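You operate a simulated robot arm through the tools that you are given. There is no shell and no other tool. Be economical: measure what you need, move in short steps, check, and stop when the job is done.

You are at the controls of a simulated two-armed robot. One attempt, no reset.

JOB
Fit the nozzle that the job card names.
Fine: first stop the filler, then bleed its air; old nozzle in the blue rack, latch down, then air back on. Where these are worked on the way, their far stop is far enough and under half their travel is too little: yellow latch.

It is judged by the outcome, as a careful person would: the job done as asked, and still so three seconds after it is handed in. It fails if anything else is knocked over, pushed out of place, dropped, spilled or broken.

ROBOT AND FRAMES
Two 7-joint arms with two-finger grippers on one trunk, on a base that drives. Base frame: it is fixed to the floor where the robot stands at the start and does not move with it; the origin is under the middle of the robot, x ahead of it, y to its left, z up. Units: mm, degrees, N and s.
The left shoulder is at the start at [52, 216, 1377], the right one opposite. With the tool pointing down near the work surface each hand reaches from about 100 to 420 mm from the robot's upright axis, wherever it stands, measured 20 degrees to its own side. Places, roughly: bottle [1250, -250, 1000]; dose knob [700, -100, 1100]; drain valve [800, 0, 1100]; fill button [700, -300, 1100]; filler start button [800, 0, 1300]; filter clamp [800, -200, 1300]; grey rag (11x7x3 cm) [800, -400, 800]; height handwheel [500, -300, 600]; lock handwheel [500, 0, 600]; middle slot of the blue rack [600, -400, 800]; nozzle holder of the filler [700, -200, 1000]; prime button [700, -300, 1100]; reset button [700, -300, 1200]; small steel table [700, -200, 800]; steel cabinet door [500, -200, 300]; steel lid [800, -300, 1900]. Payload 3.43 kg a hand.
The TCP of each hand is the grasp point between the finger pads, 20 mm short of the fingertips. In the tool frame z runs along the fingers and y along their closing line. Largest opening 124 mm; the body of the gripper starts 93 mm behind the TCP.
Orientation is that of the tool frame in the base frame, as a unit quaternion [x, y, z, w]. With the fingers straight down and closing along the base's y, the tool's x points along the base's -x, its y along +y and its z along -z.

CONTROLS
- The arms move only by the tool step_arm. It takes "left_increments", "right_increments" or both (then of equal length, played together; a hand with none holds still); each is text: rows parted by semicolons, each of 6 numbers parted by spaces: the shift along the base's x, y, z in mm, then the turn, a rotation vector about the base's x, y, z in degrees. In form: x y z rx ry rz; .... A call has 1 to 20 rows; each row is the pose to reach, as a shift and turn from the pose commanded when the call began. "left_gripper" and "right_gripper" are, for a hand that has rows, the opening, from 0 (shut) to 1 (fully open), set as the call begins (left out, the last holds). Rows are played at 5 a second. More than 50 mm and 8.6 degrees between two rows, or a gripper value outside its range, and nothing of the call is played. Where a pose cannot be reached the arm comes as near as it can. A force on the tool above 60 N (or 10 N above the force at the start of the call, whichever is more), or a blocked arm, ends the call early, and 0.2 s more pass. Each finger travels about 72 mm/s and halts on what it meets, pressing with about 45 N; the grip force reading is that of the motor and also rises with nothing between the fingers. The clock runs only during rows and for 0.2 s after the last one: add rows that repeat a pose to give the fingers time. The reply holds the time, the measured pose of the TCP, the force on the tool along the base axes, the opening and the grip force, in the units named above and with some noise, with the torque about the TCP (base axes, N m) and any sound that the robot's microphone picked up, and new pictures: "pictures" is both (left out), scene, wrist or none (wrist: the cameras of the hands that moved).
- Cameras (640 x 400 px; columns grow to the right, rows downward): "scene" is now at [157.8, -38.5, 1555.2]; the picture's right is [-0.42, -0.91, 0.00], its down [-0.50, 0.23, -0.83] and it looks along [0.75, -0.35, -0.56] (base axes); focal length 255 px, centre (320, 200). "left" rides on the left gripper at [82, -14, -140] in its tool frame; the picture's right is [0.17, 0.99, 0.00], its down [-0.83, 0.14, -0.54] and it looks along [-0.53, 0.09, 0.84] (tool axes); focal length 243 px, centre (320, 200). "right" rides on the right gripper at [82, 14, -140] in its tool frame; the picture's right is [-0.17, 0.99, 0.00], its down [-0.83, -0.14, -0.54] and it looks along [-0.53, -0.09, 0.84] (tool axes); focal length 243 px, centre (320, 200). There is no depth. A picture from a camera that has moved, and an enlarged one, comes with that camera's place and axes in the base frame and with its lens.
- move_column(by): slides the trunk up (or, below 0, down) by that many mm; the arms and the scene camera ride with it, the base frame stays. It gives what a move gives, with no picture.
- roll_base(legs): drives the robot by 1 to 6 legs, each [ahead, left, turn to the left] in mm, mm and degrees, along the robot's own axes; the way and the turn of a leg run together, so that a leg with both is an arc; at most 1500 mm and 180 degrees a leg. The arms and the cameras ride along, it lands a little off, and it stops where it bumps. It gives what a move gives, and a new picture of the scene camera.
- turn_head(pan, tilt): turns the head with the scene camera to pan (to the left, within 80 degrees either way) and tilt (down, from -29 to 69), counted from straight ahead of the robot. It gives what a move gives, and a new picture of the scene camera.
- enlarge(camera, box): a new picture of the part [left, top, right, bottom] of that camera's present view, enlarged. It takes no simulated time.
- close_job(): hands the job in; it is judged then, once.

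Work in short steps. Places have to be worked out from the pictures, the camera data and where the tool is seen: move nearer, look again, correct. Check each grasp and each placing, and mend what went wrong. You have 120 turns and 260 pictures in all, those below and enlarged ones among them. Open the grippers and draw the arms clear of the work before you hand the job in, unless the task says otherwise; then end with one line.

The tools are called after ">>>" as name(argument=value, ...) on one line, values as JSON. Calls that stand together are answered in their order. step_arm: Moves the arms, as the interface text tells. Its arguments: {"type":"object","properties":{"left_increments":{"type":"string"},"left_gripper":{"type":"number"},"right_increments":{"type":"string"},"right_gripper":{"type":"number"},"pictures":{"type":"string","enum":["both","scene","wrist","none"]}},"required":[]} The other tools are called the same way: move_column (by) slides the trunk up or down; roll_base (legs) drives the base; turn_head (pan, tilt) turns the head that bears the scene camera; enlarge (camera, box) takes an enlarged picture of a part of a camera's view; close_job () hands the job in.

At the start:

```text
time_s: 0.0
left_position: [354.6, -0.9, 1341.2]
left_orientation: [0.0, 1.0, 0.0, 0.0]
left_contact_force: [0.8, 0.0, 0.1]
left_moment: [0.01, 0.0, -0.02]
left_grip_width: 124.1
left_grip_force: 0.0
right_position: [367.7, -357.2, 1431.1]
right_orientation: [0.001, 1.0, 0.0, 0.0]
right_contact_force: [0.2, 0.3, -0.1]
right_moment: [-0.01, 0.0, -0.03]
right_grip_width: 124.0
right_grip_force: 0.2
trunk travel left (down, up): [-525.0, 66.0]
robot x, y, heading: [-2.0, -0.9, -0.2]
head pan, tilt: [-24.9, 33.7]
```

scene: 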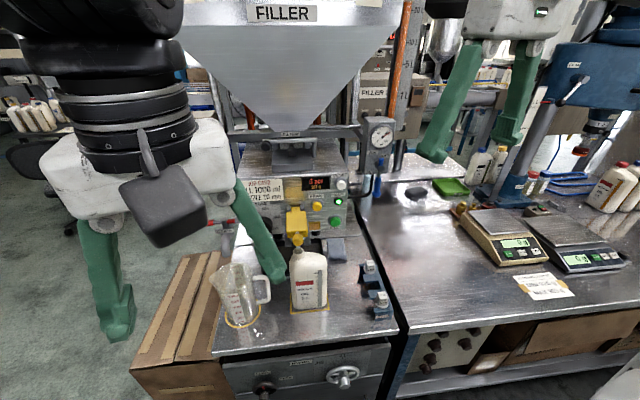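
right: 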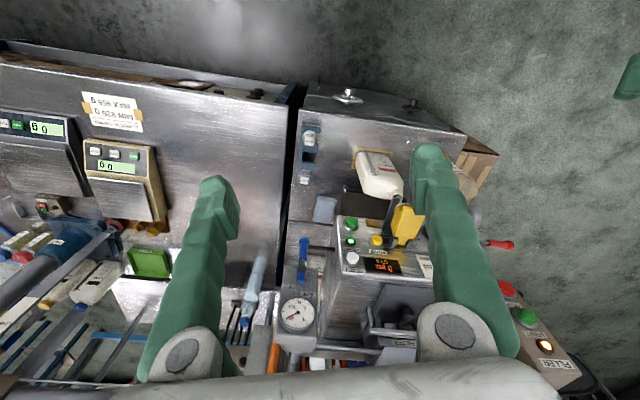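
left: 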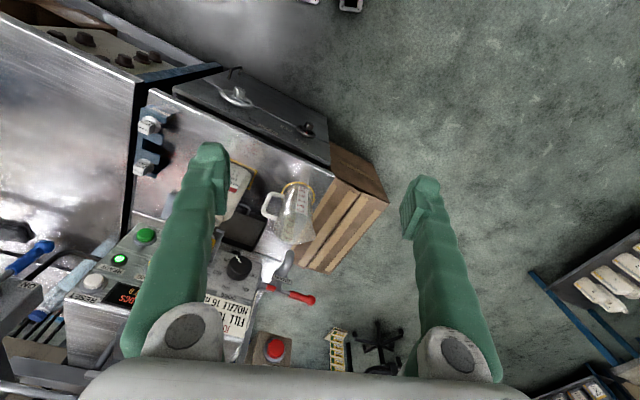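

I start by looking closely at the filler panel, job card and rack in the scene picture.

>>> enlarge(camera="scene", box=[200, 130, 400, 255])

>>> enlarge(camera="scene", box=[200, 225, 420, 362])

>>> enlarge(camera="left", box=[60, 90, 340, 370])

>>> enlarge(camera="right", box=[260, 80, 600, 390])

```text
3.20 times, centred on (300, 192) of scene
camera zoom: at [157.8, -38.5, 1555.2], right [-0.42, -0.91, 0.0], down [-0.5, 0.23, -0.83], along [0.75, -0.35, -0.56], focal length 815 px, centre (384, 224)
```

zoom: 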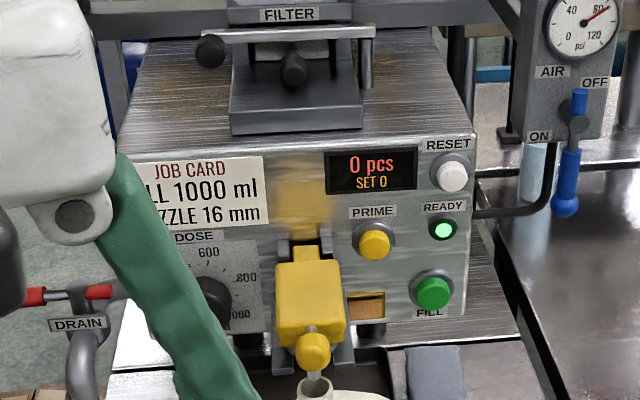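

```text
2.91 times, centred on (310, 294) of scene
camera zoom: at [157.8, -38.5, 1555.2], right [-0.42, -0.91, 0.0], down [-0.5, 0.23, -0.83], along [0.75, -0.35, -0.56], focal length 741 px, centre (349, -72)
```

zoom: 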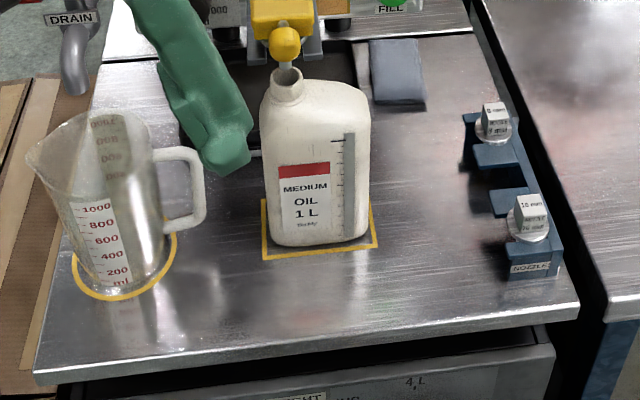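

```text
1.43 times, centred on (200, 230) of left
camera zoom: at [272.5, -15.0, 1479.8], right [-0.17, 0.99, 0.0], down [0.83, 0.14, 0.54], along [0.53, 0.09, -0.84], focal length 347 px, centre (491, 157)
```

zoom: 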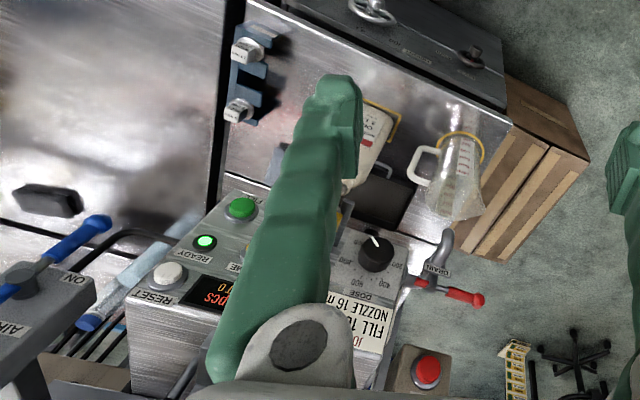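

```text
1.29 times, centred on (430, 235) of right
camera zoom: at [285.0, -343.5, 1572.0], right [0.17, 0.99, 0.0], down [0.83, -0.14, 0.54], along [0.53, -0.09, -0.84], focal length 313 px, centre (178, 155)
```

zoom: 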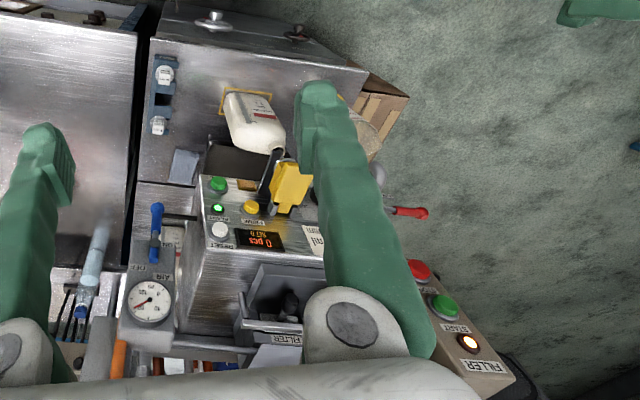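

I'll turn the head to see the filler's start/stop box, which the left arm hides.

>>> step_arm(left_increments="0 40 0 0 0 0; 0 80 0 0 0 0; 0 120 0 0 0 0; 0 160 0 0 0 0; 0 200 0 0 0 0", pictures="none")

>>> turn_head(pan=-8, tilt=30)

```text
time_s: 1.2
left_position: [344.5, 194.3, 1333.5]
left_orientation: [-0.001, 1.0, -0.002, 0.0]
left_contact_force: [0.2, 0.5, -0.4]
left_moment: [-0.03, 0.01, -0.04]
left_grip_width: 124.2
left_grip_force: 0.0
left hand out of reach, approached as far as the arm can: row 5
right_position: [366.7, -354.9, 1432.8]
right_orientation: [0.0, 1.0, -0.002, 0.0]
right_contact_force: [0.0, 0.3, 0.2]
right_moment: [-0.01, -0.03, 0.03]
right_grip_width: 123.8
right_grip_force: 0.0
trunk travel left (down, up): [-525.0, 66.0]
robot x, y, heading: [0.1, -2.0, -0.0]
head pan, tilt: [-24.9, 33.7]
```

```text
time_s: 2.0
left_position: [344.8, 190.8, 1332.9]
left_orientation: [0.0, 1.0, 0.0, 0.001]
left_contact_force: [0.3, 0.8, 0.4]
left_moment: [0.0, 0.0, -0.01]
left_grip_width: 123.9
left_grip_force: 0.1
right_position: [367.8, -358.2, 1431.4]
right_orientation: [0.001, 1.0, 0.0, 0.0]
right_contact_force: [0.2, 0.1, 0.2]
right_moment: [0.0, -0.01, -0.01]
right_grip_width: 124.3
right_grip_force: 0.2
trunk travel left (down, up): [-525.0, 66.0]
robot x, y, heading: [1.7, 1.2, 0.1]
head pan, tilt: [-8.0, 30.0]
camera scene: at [166.8, -14.1, 1561.0], right [-0.14, -0.99, 0.0], down [-0.5, 0.07, -0.87], along [0.86, -0.12, -0.5], focal length 255 px, centre (320, 200)
```

scene: 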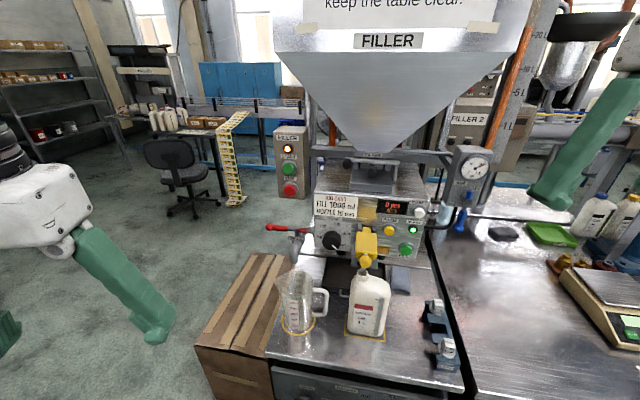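

The view is clear now. I'll read the sign on the hopper and enlarge the control areas.

>>> turn_head(pan=-16, tilt=8)

>>> enlarge(camera="scene", box=[200, 0, 520, 200])

>>> turn_head(pan=-16, tilt=40)

>>> enlarge(camera="scene", box=[220, 80, 460, 230])

>>> enlarge(camera="scene", box=[220, 200, 460, 350])

```text
time_s: 2.9
left_position: [345.0, 191.8, 1333.4]
left_orientation: [-0.001, 1.0, 0.001, 0.001]
left_contact_force: [0.3, -0.2, 0.5]
left_moment: [-0.02, 0.02, 0.02]
left_grip_width: 124.0
left_grip_force: 0.0
right_position: [367.9, -356.6, 1432.4]
right_orientation: [-0.001, 1.0, -0.001, 0.0]
right_contact_force: [0.6, 0.0, 0.9]
right_moment: [-0.01, -0.02, -0.01]
right_grip_width: 124.1
right_grip_force: 0.0
trunk travel left (down, up): [-525.0, 66.0]
robot x, y, heading: [-1.1, -2.7, -0.2]
head pan, tilt: [-16.0, 8.0]
camera scene: at [166.5, -26.6, 1596.5], right [-0.28, -0.96, 0.0], down [-0.13, 0.04, -0.99], along [0.95, -0.27, -0.14], focal length 255 px, centre (320, 200)
```

scene: 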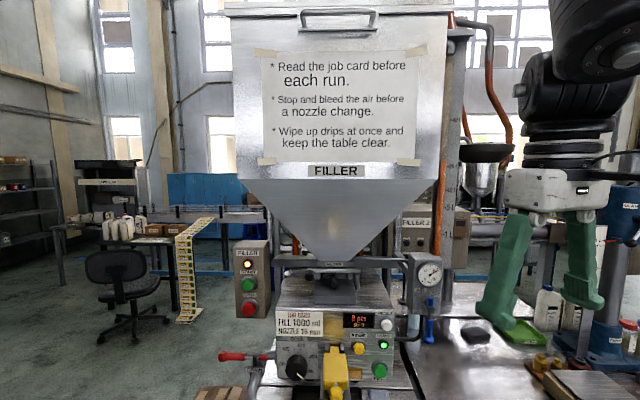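

```text
2.00 times, centred on (360, 100) of scene
camera zoom: at [166.5, -26.6, 1596.5], right [-0.28, -0.96, 0.0], down [-0.13, 0.04, -0.99], along [0.95, -0.27, -0.14], focal length 509 px, centre (240, 400)
```

zoom: 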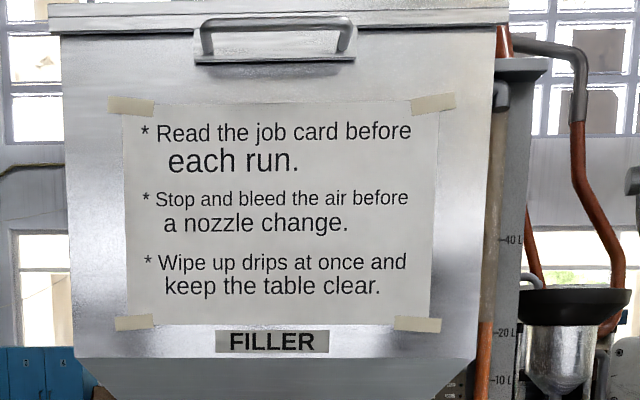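

```text
time_s: 3.8
left_position: [343.5, 190.4, 1332.2]
left_orientation: [-0.001, 1.0, 0.0, 0.0]
left_contact_force: [0.2, 0.2, -0.6]
left_moment: [-0.01, -0.02, 0.0]
left_grip_width: 124.0
left_grip_force: 0.1
right_position: [367.9, -356.3, 1432.2]
right_orientation: [0.0, 1.0, 0.0, -0.001]
right_contact_force: [-0.4, 0.1, 0.9]
right_moment: [-0.02, -0.02, -0.03]
right_grip_width: 123.9
right_grip_force: 0.2
trunk travel left (down, up): [-525.0, 66.0]
robot x, y, heading: [-1.5, -0.1, -0.1]
head pan, tilt: [-16.0, 40.0]
camera scene: at [159.1, -24.5, 1545.7], right [-0.28, -0.96, 0.0], down [-0.62, 0.18, -0.77], along [0.74, -0.21, -0.64], focal length 255 px, centre (320, 200)
```

scene: 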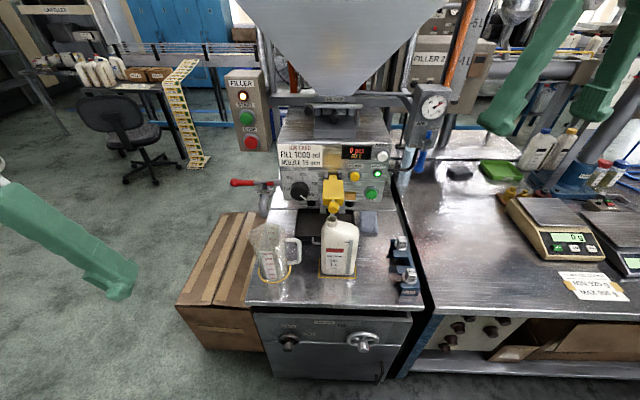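

```text
2.67 times, centred on (340, 155) of scene
camera zoom: at [159.1, -24.5, 1545.7], right [-0.28, -0.96, 0.0], down [-0.62, 0.18, -0.77], along [0.74, -0.21, -0.64], focal length 679 px, centre (267, 320)
```

zoom: 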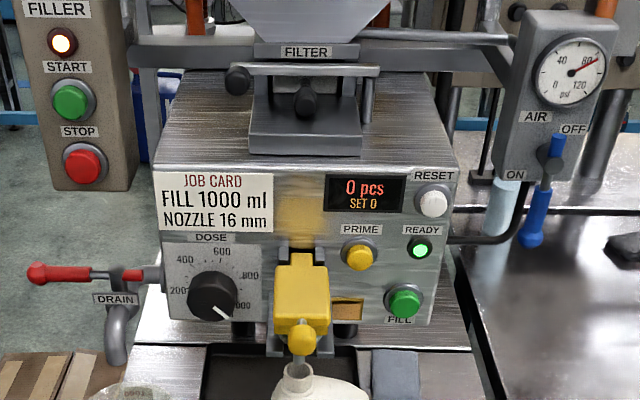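

```text
2.67 times, centred on (340, 275) of scene
camera zoom: at [159.1, -24.5, 1545.7], right [-0.28, -0.96, 0.0], down [-0.62, 0.18, -0.77], along [0.74, -0.21, -0.64], focal length 679 px, centre (267, 0)
```

zoom: 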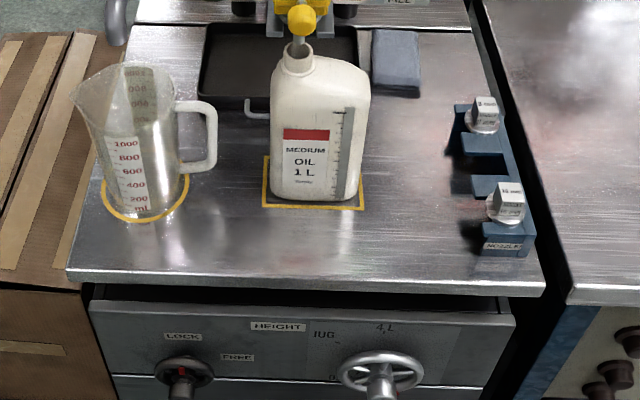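

Job card: 16 mm nozzle. Stop button is at about (788,-20,1237) on a vertical face, the air lever at about (640,-440,1160–1250). I'll pull the right hand back a little and drive ahead 150 mm.

>>> step_arm(right_increments="-30 0 0 0 0 0; -70 0 0 0 0 0", pictures="none")

>>> roll_base(legs=[[150, 0, 0]])

```text
time_s: 4.4
left_position: [342.8, 191.7, 1335.4]
left_orientation: [0.0, 1.0, -0.001, 0.001]
left_contact_force: [-0.5, 0.2, -0.8]
left_moment: [0.0, -0.05, -0.02]
left_grip_width: 123.9
left_grip_force: 0.0
right_position: [294.2, -358.8, 1433.2]
right_orientation: [0.0, 1.0, 0.0, 0.001]
right_contact_force: [0.8, -0.2, 0.9]
right_moment: [-0.01, -0.06, 0.02]
right_grip_width: 124.0
right_grip_force: 0.1
trunk travel left (down, up): [-525.0, 66.0]
robot x, y, heading: [1.6, -0.6, 0.2]
head pan, tilt: [-16.0, 40.0]
```

```text
time_s: 6.0
left_position: [491.3, 191.4, 1333.3]
left_orientation: [0.0, 1.0, 0.0, 0.002]
left_contact_force: [0.0, 0.2, 0.4]
left_moment: [-0.01, -0.06, 0.02]
left_grip_width: 123.9
left_grip_force: 0.0
right_position: [444.9, -358.6, 1433.2]
right_orientation: [0.001, 1.0, 0.0, 0.001]
right_contact_force: [-0.5, -0.8, 0.1]
right_moment: [0.0, -0.04, -0.01]
right_grip_width: 124.2
right_grip_force: 0.0
trunk travel left (down, up): [-525.0, 66.0]
robot x, y, heading: [149.7, 0.1, -0.3]
head pan, tilt: [-16.0, 40.0]
camera scene: at [305.1, -24.6, 1546.2], right [-0.28, -0.96, 0.0], down [-0.62, 0.18, -0.77], along [0.74, -0.21, -0.64], focal length 255 px, centre (320, 200)
```

scene: 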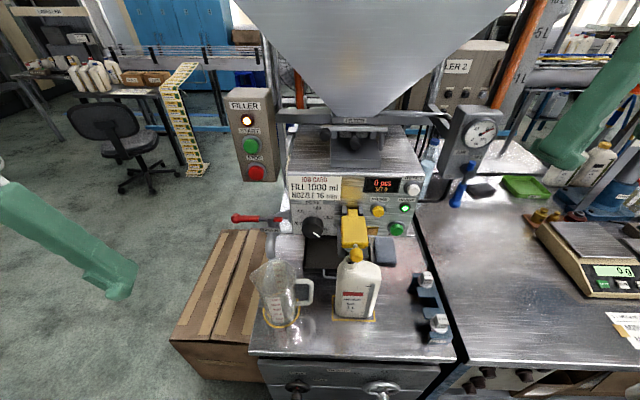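

Now I turn the left hand to point forward with fingers shut, coming to about 150 mm ahead of the stop button.

>>> step_arm(left_increments="9 -19 -9 0 -8.2 0; 18 -38 -18 0 -16.4 0; 27 -57 -27 0 -24.5 0; 36 -76 -36 0 -32.7 0; 45 -95 -45 0 -40.9 0; 54 -114 -54 0 -49.1 0; 63 -133 -63 0 -57.3 0; 72 -152 -72 0 -65.5 0; 81 -171 -81 0 -73.6 0; 90 -190 -90 0 -81.8 0; 105 -213 -95 0 -90 0; 105 -213 -95 0 -90 0", left_gripper=0)

```text
time_s: 7.7
left_position: [606.6, 68.3, 1333.1]
left_orientation: [-0.139, 0.856, -0.084, 0.491]
left_contact_force: [-0.5, -0.1, -0.3]
left_moment: [-0.01, -0.02, -0.03]
left_grip_width: 0.1
left_grip_force: 34.0
left hand out of reach, approached as far as the arm can: row 5, 6, 7, 8
right_position: [446.7, -355.4, 1431.9]
right_orientation: [0.0, 1.0, 0.0, 0.0]
right_contact_force: [-0.2, 0.6, -0.5]
right_moment: [-0.03, -0.02, 0.0]
right_grip_width: 123.8
right_grip_force: 0.1
trunk travel left (down, up): [-525.0, 66.0]
robot x, y, heading: [150.3, 1.5, 0.1]
head pan, tilt: [-16.0, 40.0]
stopped in row 8 (left hand): the arm was blocked; the commanded pose is now the measured one
camera scene: at [279.9, -57.3, 1535.4], right [-0.73, -0.68, 0.0], down [-0.5, 0.54, -0.68], along [0.46, -0.5, -0.73], focal length 255 px, centre (320, 200)
camera left: at [449.2, 30.3, 1340.8], right [-0.23, 0.88, -0.41], down [-0.09, 0.4, 0.91], along [0.97, 0.25, -0.02], focal length 243 px, centre (320, 200)
```

scene: 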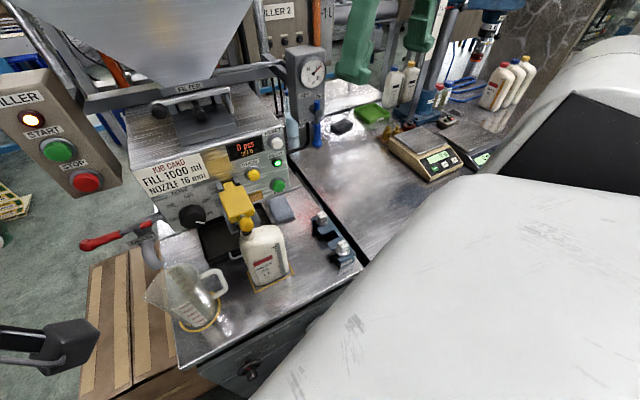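
left: 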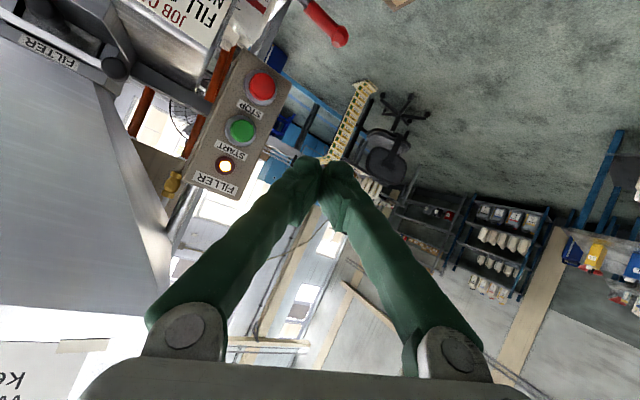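

The left upper arm pressed against the head. I'll back the hand out the way it came, and then drive to the right so the button is ahead of the left shoulder.

>>> step_arm(left_increments="-10 30 0 0 0 0; -20 60 0 0 0 0; -30 100 0 0 0 0; -40 130 0 0 0 0")

>>> turn_head(pan=-16, tilt=40)

```text
time_s: 8.7
left_position: [640.7, 150.2, 1385.1]
left_orientation: [-0.125, 0.858, -0.082, 0.491]
left_contact_force: [-0.1, 0.1, -0.7]
left_moment: [-0.06, 0.04, -0.09]
left_grip_width: 0.0
left_grip_force: 33.9
left hand out of reach, approached as far as the arm can: row 1, 2, 3, 4
right_position: [448.6, -354.5, 1432.2]
right_orientation: [-0.001, 1.0, -0.001, 0.0]
right_contact_force: [-0.3, 0.6, 0.2]
right_moment: [-0.07, 0.01, 0.0]
right_grip_width: 124.0
right_grip_force: 0.1
trunk travel left (down, up): [-525.0, 66.0]
robot x, y, heading: [150.4, 0.9, -0.1]
head pan, tilt: [-16.0, 40.0]
camera scene: at [309.7, -21.1, 1545.7], right [-0.28, -0.96, 0.0], down [-0.62, 0.18, -0.77], along [0.74, -0.21, -0.64], focal length 255 px, centre (320, 200)
camera left: at [480.8, 115.6, 1390.8], right [-0.21, 0.89, -0.4], down [-0.08, 0.39, 0.92], along [0.97, 0.23, -0.01], focal length 243 px, centre (320, 200)
```

scene: 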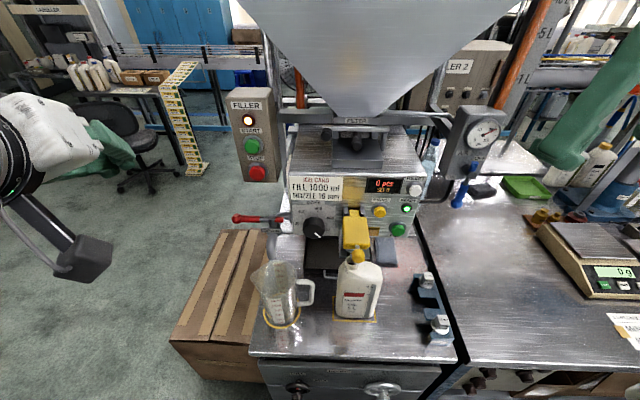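
left: 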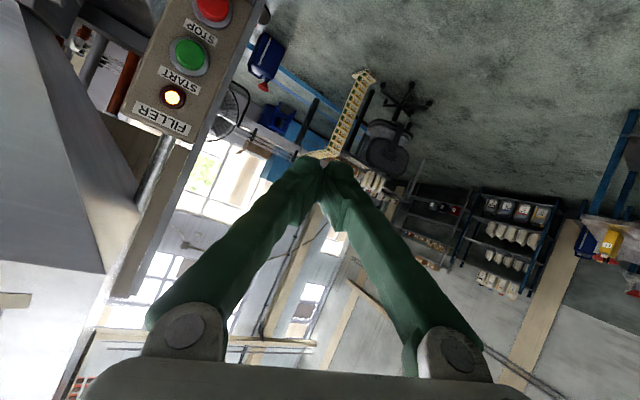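

```text
time_s: 9.3
left_position: [639.8, 148.4, 1383.5]
left_orientation: [-0.124, 0.858, -0.08, 0.491]
left_contact_force: [-0.1, -0.1, -0.6]
left_moment: [-0.01, -0.01, -0.02]
left_grip_width: 0.0
left_grip_force: 34.3
right_position: [447.8, -357.7, 1431.4]
right_orientation: [0.0, 1.0, 0.0, -0.001]
right_contact_force: [0.6, -0.3, 0.7]
right_moment: [-0.07, 0.02, -0.01]
right_grip_width: 124.0
right_grip_force: 0.1
trunk travel left (down, up): [-525.0, 66.0]
robot x, y, heading: [152.3, 0.2, -0.0]
head pan, tilt: [-16.0, 40.0]
camera scene: at [309.2, -23.7, 1545.6], right [-0.28, -0.96, 0.0], down [-0.62, 0.18, -0.77], along [0.74, -0.21, -0.64], focal length 255 px, centre (320, 200)
```

scene: 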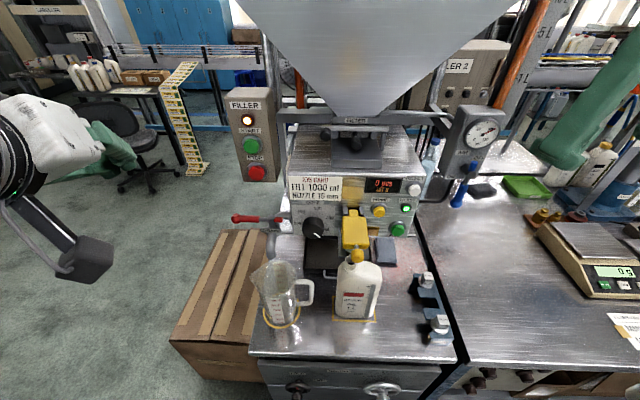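

The head is fine. Backing off a little and driving right so the button is straight ahead of the left shoulder.

>>> roll_base(legs=[[-60, 0, 0], [0, -190, 0]])

```text
time_s: 13.1
left_position: [579.1, -37.7, 1384.5]
left_orientation: [-0.126, 0.858, -0.08, 0.491]
left_contact_force: [0.5, -0.1, 0.0]
left_moment: [0.0, -0.01, -0.01]
left_grip_width: 0.2
left_grip_force: 34.4
right_position: [388.6, -545.0, 1432.8]
right_orientation: [-0.003, 1.0, 0.0, 0.001]
right_contact_force: [0.6, -0.5, -0.5]
right_moment: [-0.02, 0.0, 0.0]
right_grip_width: 124.0
right_grip_force: 0.1
trunk travel left (down, up): [-525.0, 66.0]
robot x, y, heading: [88.8, -188.4, 0.1]
head pan, tilt: [-16.0, 40.0]
camera scene: at [249.2, -211.4, 1545.7], right [-0.27, -0.96, 0.0], down [-0.62, 0.17, -0.77], along [0.74, -0.21, -0.64], focal length 255 px, centre (320, 200)
```

scene: 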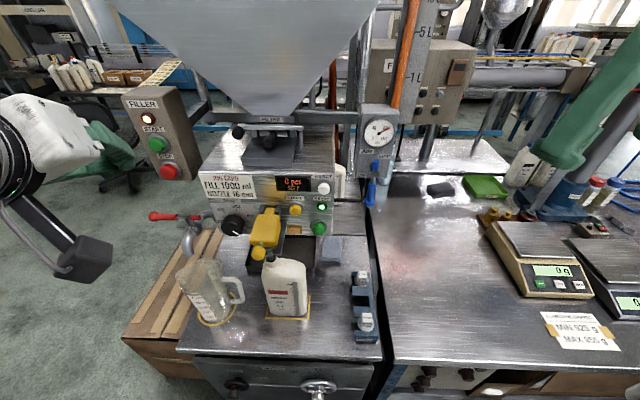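

Re-triangulated, STOP is at about (798,-20,1229). I bring the shut left fingers to ~60 mm in front of it while levelling the hand.

>>> step_arm(left_increments="20 3 -25 0 -6 0; 45 6 -50 0 -12 0; 70 9 -80 0 -18 0; 95 12 -110 0 -24 0; 120 15 -140 0 -30 0; 145 18 -155 0 -30 0; 145 18 -155 0 -30 0")

```text
time_s: 14.1
left_position: [697.0, 47.5, 1337.5]
left_orientation: [-0.255, 0.712, -0.136, 0.639]
left_contact_force: [-0.3, -0.3, -0.4]
left_moment: [-0.01, 0.02, -0.01]
left_grip_width: 0.1
left_grip_force: 34.0
left hand out of reach, approached as far as the arm can: row 1, 2, 4
right_position: [392.5, -542.9, 1431.6]
right_orientation: [-0.002, 1.0, -0.001, -0.001]
right_contact_force: [0.4, 0.0, 0.5]
right_moment: [-0.02, 0.01, -0.01]
right_grip_width: 123.9
right_grip_force: 0.0
trunk travel left (down, up): [-525.0, 66.0]
robot x, y, heading: [90.1, -186.5, 0.3]
head pan, tilt: [-16.0, 40.0]
stopped in row 4 (left hand): the arm was blocked; the commanded pose is now the measured one
camera scene: at [252.4, -208.9, 1545.3], right [-0.27, -0.96, 0.0], down [-0.62, 0.17, -0.77], along [0.74, -0.21, -0.64], focal length 255 px, centre (320, 200)
camera left: at [558.2, -27.0, 1295.4], right [-0.19, 0.73, -0.65], down [-0.51, 0.49, 0.7], along [0.84, 0.47, 0.28], focal length 243 px, centre (320, 200)
```

scene: 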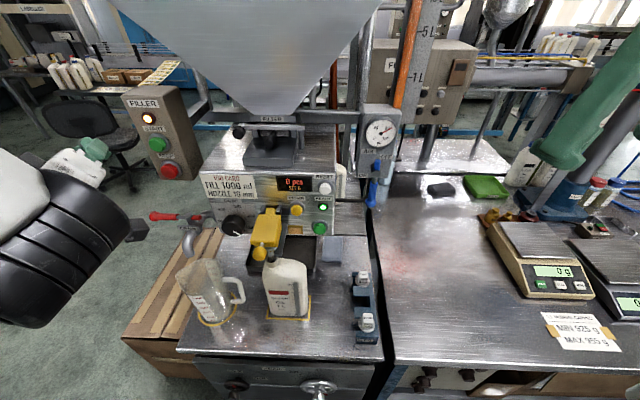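
left: 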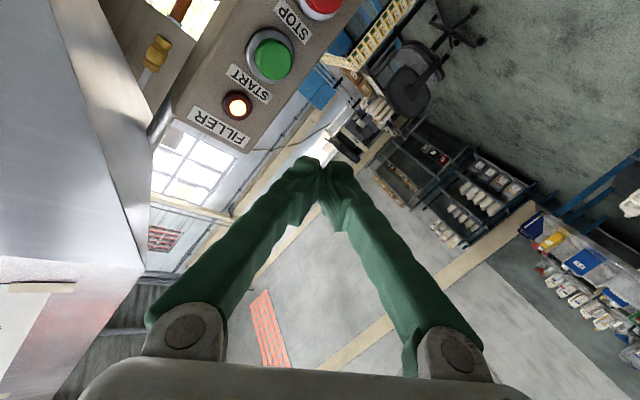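

The hand now points almost straight ahead (only rolled ~33°), which is fine for pressing. I'll just shift it toward the STOP line without further turning.

>>> step_arm(left_increments="0 -10 -25 0 0 0; 0 -20 -50 0 0 0; 5 -40 -75 0 0 0; 10 -55 -100 0 0 0; 10 -67 -110 0 0 0")

```text
time_s: 14.9
left_position: [724.0, 53.3, 1317.8]
left_orientation: [-0.339, 0.681, -0.149, 0.632]
left_contact_force: [0.2, 0.6, -0.5]
left_moment: [0.01, 0.0, 0.0]
left_grip_width: 0.1
left_grip_force: 34.2
left hand out of reach, approached as far as the arm can: row 1, 2, 3
right_position: [390.1, -545.2, 1431.9]
right_orientation: [-0.001, 1.0, 0.001, 0.0]
right_contact_force: [-0.3, -0.4, 0.7]
right_moment: [0.01, 0.03, -0.01]
right_grip_width: 124.2
right_grip_force: 0.1
trunk travel left (down, up): [-525.0, 66.0]
robot x, y, heading: [89.3, -187.3, 0.0]
head pan, tilt: [-16.0, 40.0]
stopped in row 3 (left hand): the arm was blocked; the commanded pose is now the measured one
camera scene: at [249.5, -213.0, 1545.6], right [-0.27, -0.96, 0.0], down [-0.62, 0.18, -0.77], along [0.74, -0.21, -0.64], focal length 255 px, centre (320, 200)
camera left: at [593.7, -41.9, 1285.4], right [-0.26, 0.61, -0.75], down [-0.58, 0.52, 0.63], along [0.77, 0.6, 0.22], focal length 243 px, centre (320, 200)
```

scene: 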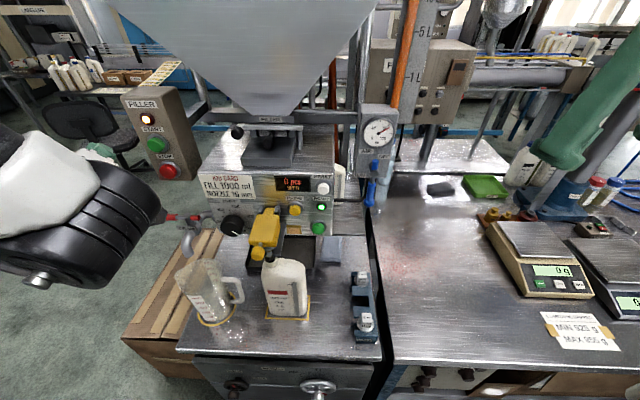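
left: 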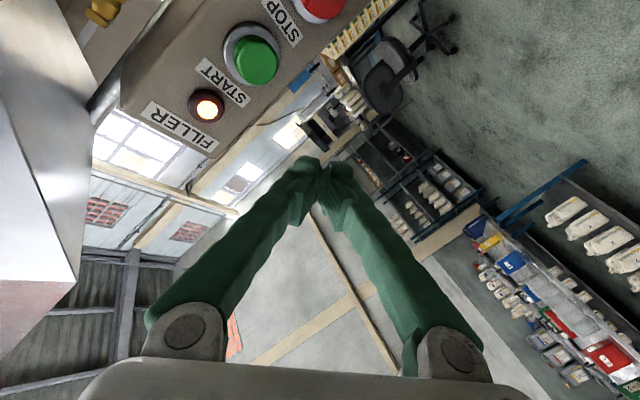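

The arm is at a joint limit there; the pointing pose itself is good (tip at ≈(743,58,1315)). I'll carry it to the button with the trunk (−86 mm) and a base shift to the right (78 mm).

>>> move_column(by=-86)

>>> roll_base(legs=[[0, -78, 0]])

>>> enlarge(camera="left", box=[160, 0, 480, 200])

```text
time_s: 16.1
left_position: [723.8, 82.0, 1225.1]
left_orientation: [-0.364, 0.677, -0.135, 0.626]
left_contact_force: [0.1, 0.3, -0.1]
left_moment: [0.0, 0.0, 0.04]
left_grip_width: 0.5
left_grip_force: 34.6
right_position: [388.3, -544.6, 1346.1]
right_orientation: [-0.001, 1.0, -0.001, 0.0]
right_contact_force: [0.4, 0.8, -1.0]
right_moment: [-0.01, -0.01, 0.01]
right_grip_width: 124.2
right_grip_force: 0.0
trunk travel left (down, up): [-439.0, 152.0]
robot x, y, heading: [89.2, -186.2, 0.3]
head pan, tilt: [-16.0, 40.0]
```

```text
time_s: 17.8
left_position: [725.2, -2.4, 1229.8]
left_orientation: [-0.363, 0.674, -0.141, 0.627]
left_contact_force: [-0.2, -0.4, -0.8]
left_moment: [-0.02, -0.01, -0.05]
left_grip_width: 0.0
left_grip_force: 34.3
right_position: [390.0, -624.3, 1346.8]
right_orientation: [-0.003, 1.0, -0.001, 0.0]
right_contact_force: [-0.6, 0.2, -0.2]
right_moment: [-0.01, -0.02, 0.02]
right_grip_width: 124.0
right_grip_force: 0.1
trunk travel left (down, up): [-439.0, 152.0]
robot x, y, heading: [89.8, -266.7, -0.0]
head pan, tilt: [-16.0, 40.0]
camera scene: at [293.2, -290.3, 1445.9], right [-0.27, -0.96, 0.0], down [-0.62, 0.17, -0.77], along [0.74, -0.21, -0.64], focal length 255 px, centre (320, 200)
```

scene: 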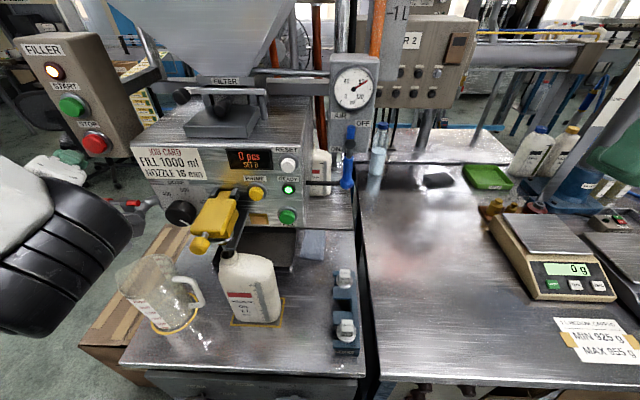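

```text
2.00 times, centred on (320, 100) of left
camera zoom: at [599.7, -103.5, 1201.8], right [-0.3, 0.58, -0.76], down [-0.6, 0.51, 0.62], along [0.75, 0.64, 0.19], focal length 485 px, centre (320, 400)
```

zoom: 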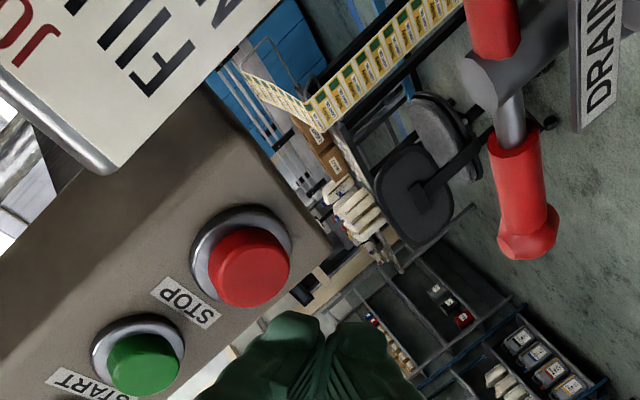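

STOP confirmed at ≈(798,-17,1229); the fingertip is at ≈(744,3,1226). I try the last stretch with the arm, with contact detection.

>>> step_arm(left_increments="0 -10 3 0 0 0; 5 -20 3 0 0 0; 20 -21 3 0 0 0; 35 -21 3 0 0 0", pictures="wrist")

```text
time_s: 18.8
left_position: [760.4, -24.3, 1234.2]
left_orientation: [-0.363, 0.674, -0.144, 0.627]
left_contact_force: [-0.7, -0.2, -0.8]
left_moment: [0.01, 0.02, -0.04]
left_grip_width: 0.1
left_grip_force: 34.5
right_position: [390.7, -623.0, 1345.7]
right_orientation: [-0.002, 1.0, -0.001, -0.001]
right_contact_force: [0.0, 0.1, -0.2]
right_moment: [-0.04, 0.04, -0.03]
right_grip_width: 124.0
right_grip_force: 0.0
trunk travel left (down, up): [-439.0, 152.0]
robot x, y, heading: [91.9, -265.0, 0.4]
head pan, tilt: [-16.0, 40.0]
camera left: at [636.1, -124.0, 1205.8], right [-0.3, 0.58, -0.76], down [-0.6, 0.51, 0.62], along [0.75, 0.64, 0.19], focal length 243 px, centre (320, 200)
```

left: 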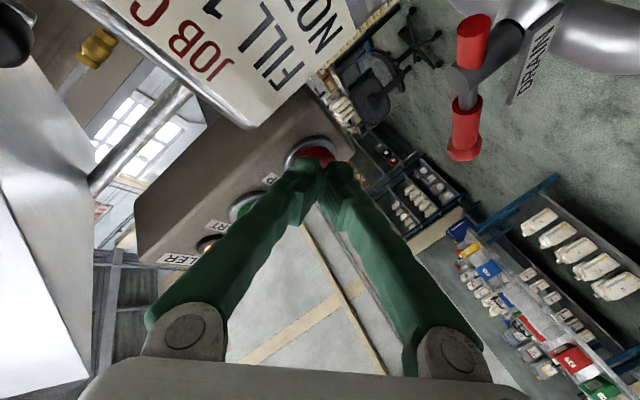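

The tip is over the button; pressing forward in small steps.

>>> step_arm(left_increments="6 1 0 0 0 0; 12 1 0 0 0 0; 18 1 0 0 0 0; 23 1 0 0 0 0; 28 1 0 0 0 0; 33 1 0 0 0 0")

```text
time_s: 20.2
left_position: [777.5, -24.3, 1234.9]
left_orientation: [-0.36, 0.677, -0.144, 0.626]
left_contact_force: [-37.0, -2.2, 4.4]
left_moment: [-0.37, 0.09, -0.78]
left_grip_width: 0.0
left_grip_force: 34.3
right_position: [376.7, -624.2, 1348.2]
right_orientation: [-0.003, 1.0, 0.001, 0.005]
right_contact_force: [-0.7, 0.4, -0.2]
right_moment: [-0.04, -0.02, 0.01]
right_grip_width: 123.8
right_grip_force: 0.0
trunk travel left (down, up): [-439.0, 152.0]
robot x, y, heading: [85.2, -265.6, 0.2]
head pan, tilt: [-16.0, 40.0]
heard: click
stopped in row 6 (left hand): the force on the tool passed its limit at 61 N (the readings are from after the stop); the commanded pose is now the measured one
camera scene: at [280.2, -290.5, 1447.7], right [-0.27, -0.96, 0.0], down [-0.61, 0.17, -0.77], along [0.74, -0.21, -0.64], focal length 255 px, centre (320, 200)
camera left: at [652.4, -125.0, 1206.7], right [-0.3, 0.58, -0.76], down [-0.59, 0.51, 0.62], along [0.75, 0.63, 0.19], focal length 243 px, centre (320, 200)
```

scene: 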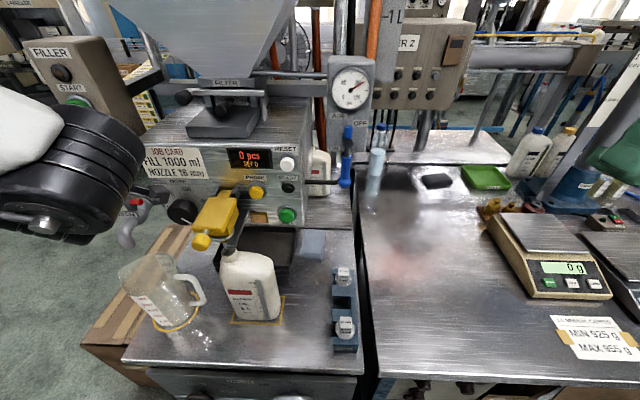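
left: 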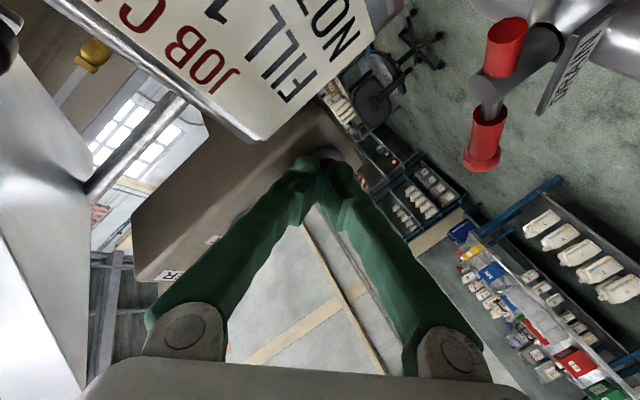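

The click came and the lamp and READY are dark: the filler is stopped. I draw the left hand back and look closely at the air lever.

>>> step_arm(left_increments="-40 5 0 0 0 0; -80 10 0 0 0 0; -115 40 20 0 0 0; -150 80 30 0 0 0", pictures="none")

>>> turn_head(pan=-28, tilt=30)

>>> enlarge(camera="scene", box=[200, 60, 360, 160])

```text
refused: row 3 steps farther than a row can; nothing moved
```

```text
time_s: 21.0
left_position: [780.5, -24.7, 1234.4]
left_orientation: [-0.361, 0.676, -0.142, 0.626]
left_contact_force: [-49.7, -4.5, 8.1]
left_moment: [0.0, 0.07, -0.48]
left_grip_width: 0.2
left_grip_force: 34.2
right_position: [379.6, -625.7, 1347.8]
right_orientation: [-0.002, 1.0, 0.001, 0.004]
right_contact_force: [-0.3, -1.0, -0.2]
right_moment: [-0.03, 0.01, 0.01]
right_grip_width: 124.0
right_grip_force: 0.0
trunk travel left (down, up): [-439.0, 152.0]
robot x, y, heading: [85.8, -264.3, 0.2]
head pan, tilt: [-28.0, 30.0]
camera scene: at [280.5, -311.2, 1462.6], right [-0.47, -0.89, 0.0], down [-0.44, 0.23, -0.87], along [0.77, -0.4, -0.5], focal length 255 px, centre (320, 200)
```

scene: 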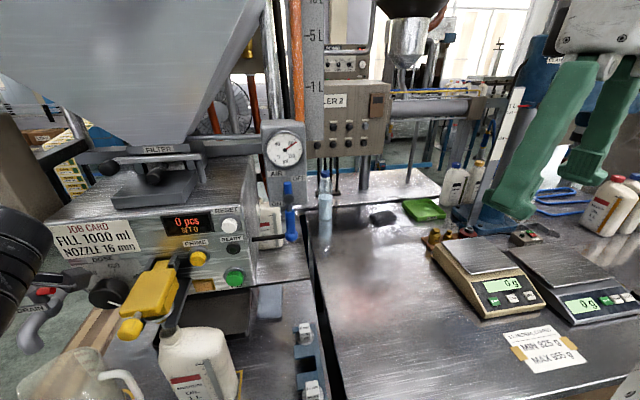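

```text
4.00 times, centred on (280, 110) of scene
camera zoom: at [280.5, -311.2, 1462.6], right [-0.47, -0.89, 0.0], down [-0.44, 0.23, -0.87], along [0.77, -0.4, -0.5], focal length 1019 px, centre (480, 560)
```

zoom: 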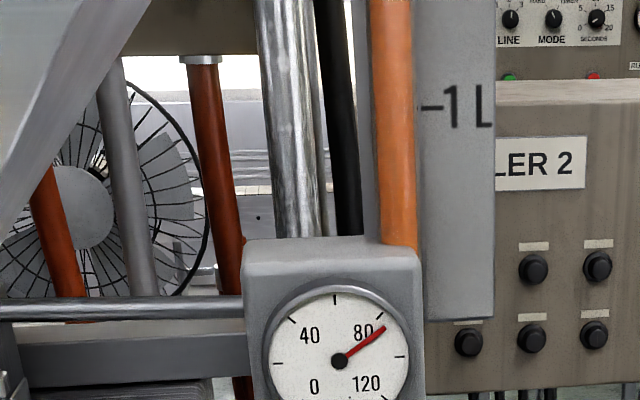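

Retracting the left hand with smaller rows, then enlarging the air lever itself.

>>> step_arm(left_increments="-40 5 0 0 0 0; -80 10 0 0 0 0; -100 40 10 0 0 0; -120 75 20 0 0 0; -140 110 30 0 0 0", pictures="none")

>>> enlarge(camera="scene", box=[190, 115, 380, 265])

>>> enlarge(camera="right", box=[320, 60, 640, 320])

```text
time_s: 22.2
left_position: [710.6, 111.3, 1235.9]
left_orientation: [-0.361, 0.682, -0.146, 0.619]
left_contact_force: [-0.3, 0.4, 0.2]
left_moment: [0.0, -0.02, -0.08]
left_grip_width: 0.0
left_grip_force: 34.3
left hand out of reach, approached as far as the arm can: row 2, 3, 4, 5
right_position: [386.5, -621.0, 1346.6]
right_orientation: [-0.002, 1.0, -0.002, 0.001]
right_contact_force: [-0.6, 1.7, -0.3]
right_moment: [-0.05, -0.05, 0.0]
right_grip_width: 124.1
right_grip_force: 0.0
trunk travel left (down, up): [-439.0, 152.0]
robot x, y, heading: [93.7, -266.7, 0.2]
head pan, tilt: [-28.0, 30.0]
```

```text
2.67 times, centred on (285, 190) of scene
camera zoom: at [288.5, -306.1, 1461.6], right [-0.47, -0.88, 0.0], down [-0.44, 0.23, -0.87], along [0.77, -0.41, -0.5], focal length 679 px, centre (413, 227)
```

zoom: 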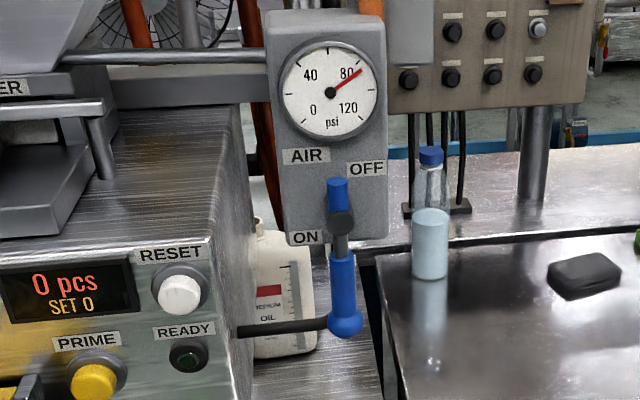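

```text
1.54 times, centred on (480, 190) of right
camera zoom: at [303.8, -606.9, 1486.7], right [0.16, 0.99, 0.0], down [0.83, -0.13, 0.54], along [0.53, -0.09, -0.84], focal length 373 px, centre (74, 215)
```

zoom: 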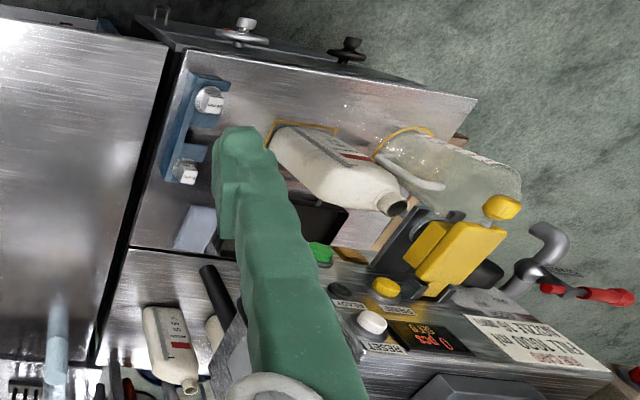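

The lever: pivot ≈(651,-446,1246), long handle hanging to ≈(646,-443,1167), pointing down = ON; OFF is up to the right, so the handle swings to the right. I drive 60 mm left and bring the right hand in tilted 45°, fingers shut, to the handle's left side.

>>> roll_base(legs=[[0, 60, 0]])

>>> step_arm(right_increments="10 10 -5 0 -8 0; 20 20 -10 0 -16 0; 35 30 -15 0 -24 0; 50 40 -20 0 -32 0; 65 50 -30 0 -40 0; 80 60 -40 0 -45 0; 100 80 -60 0 -45 0; 120 100 -80 0 -45 0", right_gripper=0)

```text
time_s: 23.6
left_position: [713.8, 166.7, 1235.0]
left_orientation: [-0.362, 0.683, -0.144, 0.618]
left_contact_force: [-0.9, 0.0, -0.3]
left_moment: [0.02, -0.02, 0.0]
left_grip_width: 0.0
left_grip_force: 34.5
right_position: [389.9, -566.8, 1346.1]
right_orientation: [-0.002, 1.0, 0.001, -0.001]
right_contact_force: [1.2, -0.5, 0.8]
right_moment: [0.08, -0.02, 0.0]
right_grip_width: 123.9
right_grip_force: 0.1
trunk travel left (down, up): [-439.0, 152.0]
robot x, y, heading: [85.2, -210.0, 0.0]
head pan, tilt: [-28.0, 30.0]
camera scene: at [290.6, -252.8, 1461.2], right [-0.47, -0.88, 0.0], down [-0.44, 0.23, -0.87], along [0.77, -0.4, -0.5], focal length 255 px, centre (320, 200)
```

scene: 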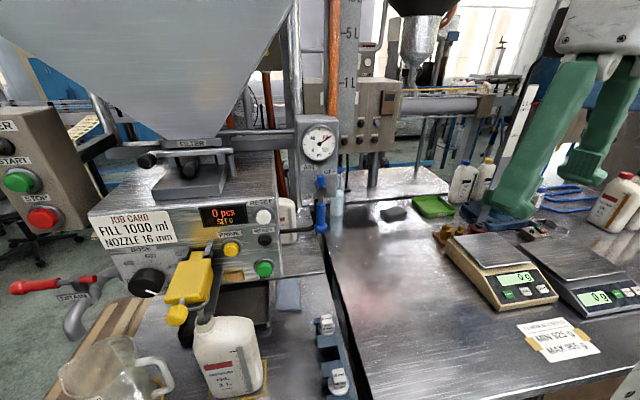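

```text
time_s: 25.4
left_position: [716.0, 166.1, 1232.3]
left_orientation: [-0.362, 0.684, -0.143, 0.617]
left_contact_force: [1.7, 0.3, -0.3]
left_moment: [0.01, 0.01, 0.03]
left_grip_width: 0.0
left_grip_force: 35.2
right_position: [561.7, -539.2, 1303.1]
right_orientation: [-0.01, 0.924, 0.003, 0.381]
right_contact_force: [1.4, 0.4, 0.4]
right_moment: [0.02, 0.04, 0.05]
right_grip_width: 0.2
right_grip_force: 34.8
right hand out of reach, approached as far as the arm can: row 4, 5, 6, 7, 8
trunk travel left (down, up): [-439.0, 152.0]
robot x, y, heading: [89.7, -208.4, 0.3]
head pan, tilt: [-28.0, 30.0]
camera scene: at [294.7, -252.1, 1460.5], right [-0.47, -0.88, 0.0], down [-0.44, 0.23, -0.86], along [0.76, -0.4, -0.5], focal length 255 px, centre (320, 200)
camera right: at [403.3, -529.4, 1343.8], right [0.1, 0.99, 0.11], down [0.21, -0.13, 0.97], along [0.97, -0.07, -0.22], focal length 243 px, centre (320, 200)
```

scene: 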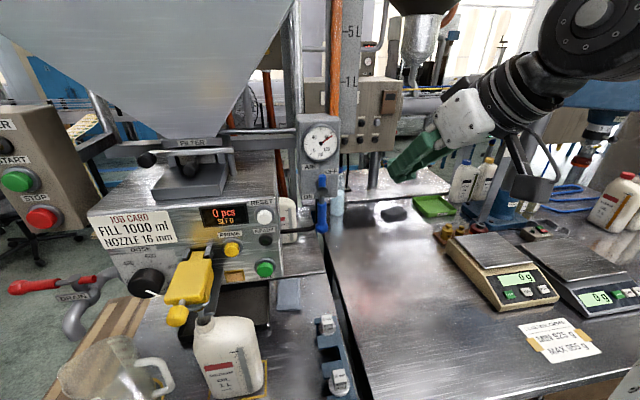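
right: 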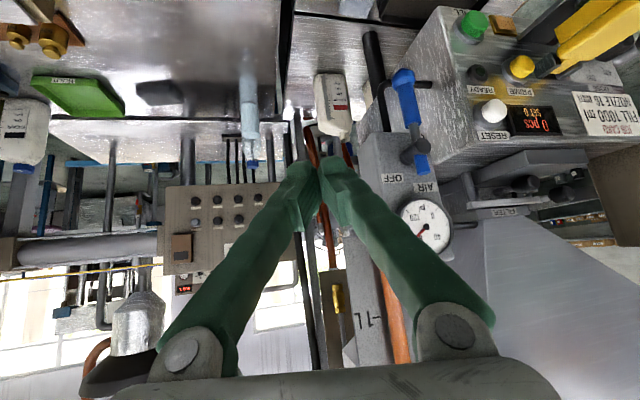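

The right hand holds its 45° tilt at (562,-539,1303). I move it across in front of the lever, down to the handle's left side, staying short of it in x.

>>> step_arm(right_increments="0 40 -10 0 0 0; 5 80 -30 0 0 0; 10 115 -60 0 0 0; 15 135 -90 0 0 0; 20 137 -110 0 0 0; 30 137 -110 0 0 0")

```text
time_s: 26.9
left_position: [714.0, 166.7, 1232.9]
left_orientation: [-0.36, 0.684, -0.144, 0.618]
left_contact_force: [-0.1, 0.2, -1.2]
left_moment: [0.03, -0.03, 0.01]
left_grip_width: 0.0
left_grip_force: 34.3
right_position: [624.3, -518.5, 1194.0]
right_orientation: [-0.023, 0.923, 0.014, 0.384]
right_contact_force: [-0.7, -0.3, -0.7]
right_moment: [0.01, 0.0, 0.01]
right_grip_width: 0.0
right_grip_force: 34.4
right hand out of reach, approached as far as the arm can: row 1, 2, 3, 4, 5, 6
trunk travel left (down, up): [-439.0, 152.0]
robot x, y, heading: [88.1, -209.5, 0.3]
head pan, tilt: [-28.0, 30.0]
camera scene: at [292.6, -251.5, 1460.9], right [-0.47, -0.88, 0.0], down [-0.44, 0.23, -0.87], along [0.77, -0.4, -0.5], focal length 255 px, centre (320, 200)
camera right: at [466.0, -512.8, 1234.2], right [0.06, 0.99, 0.13], down [0.21, -0.14, 0.97], along [0.98, -0.04, -0.22], focal length 243 px, centre (320, 200)
```

scene: 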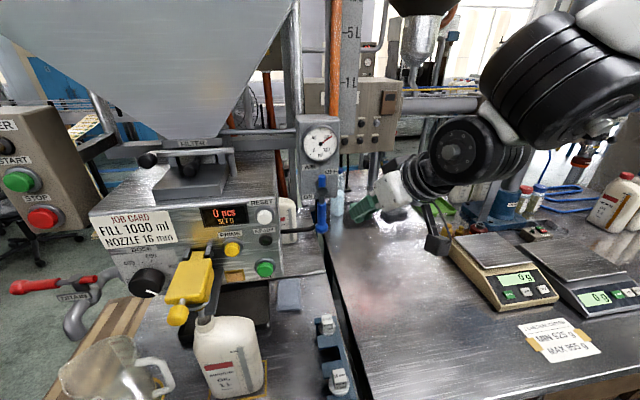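
right: 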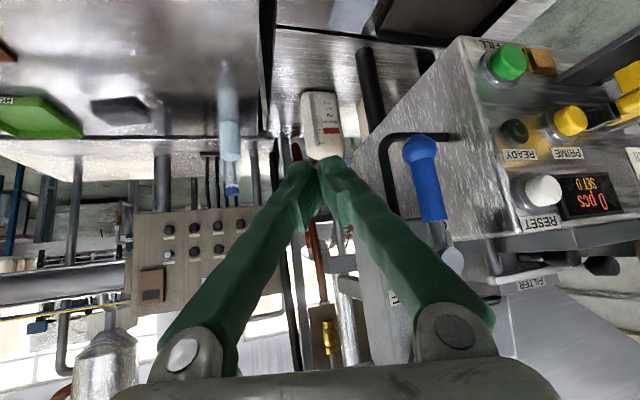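

The arm won't come further inward in this pose, so I use the base: back 70, left 118, then forward again, putting the fingers left of the handle.

>>> roll_base(legs=[[-70, 0, 0], [0, 120, 0], [55, 0, 0]])

>>> enlarge(camera="right", box=[160, 80, 480, 280])

```text
time_s: 30.4
left_position: [692.8, 287.4, 1235.2]
left_orientation: [-0.361, 0.682, -0.145, 0.62]
left_contact_force: [-0.1, 0.0, -0.8]
left_moment: [-0.01, 0.03, -0.02]
left_grip_width: 0.0
left_grip_force: 34.5
right_position: [604.5, -397.2, 1196.9]
right_orientation: [-0.024, 0.922, 0.014, 0.386]
right_contact_force: [-0.3, -0.8, 0.5]
right_moment: [-0.01, -0.04, 0.0]
right_grip_width: 0.1
right_grip_force: 34.3
trunk travel left (down, up): [-439.0, 152.0]
robot x, y, heading: [71.8, -88.1, 0.2]
head pan, tilt: [-28.0, 30.0]
camera scene: at [271.2, -131.3, 1461.7], right [-0.47, -0.89, 0.0], down [-0.44, 0.23, -0.87], along [0.77, -0.4, -0.5], focal length 255 px, centre (320, 200)
```

scene: 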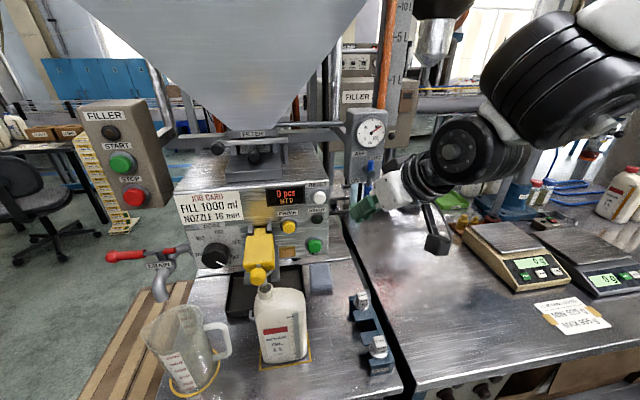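

```text
2.00 times, centred on (320, 180) of right
camera zoom: at [445.5, -392.3, 1236.1], right [0.06, 0.99, 0.13], down [0.21, -0.14, 0.97], along [0.98, -0.03, -0.21], focal length 485 px, centre (320, 240)
```

zoom: 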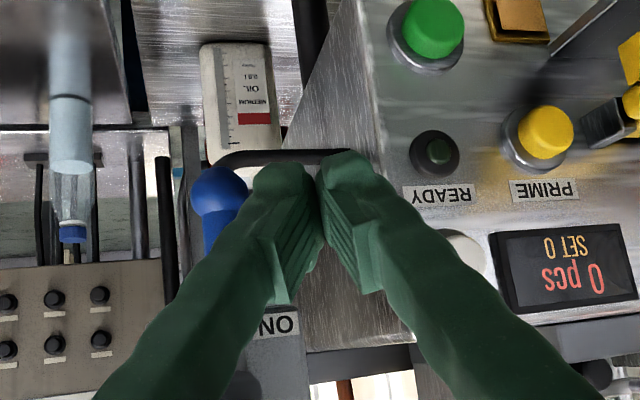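

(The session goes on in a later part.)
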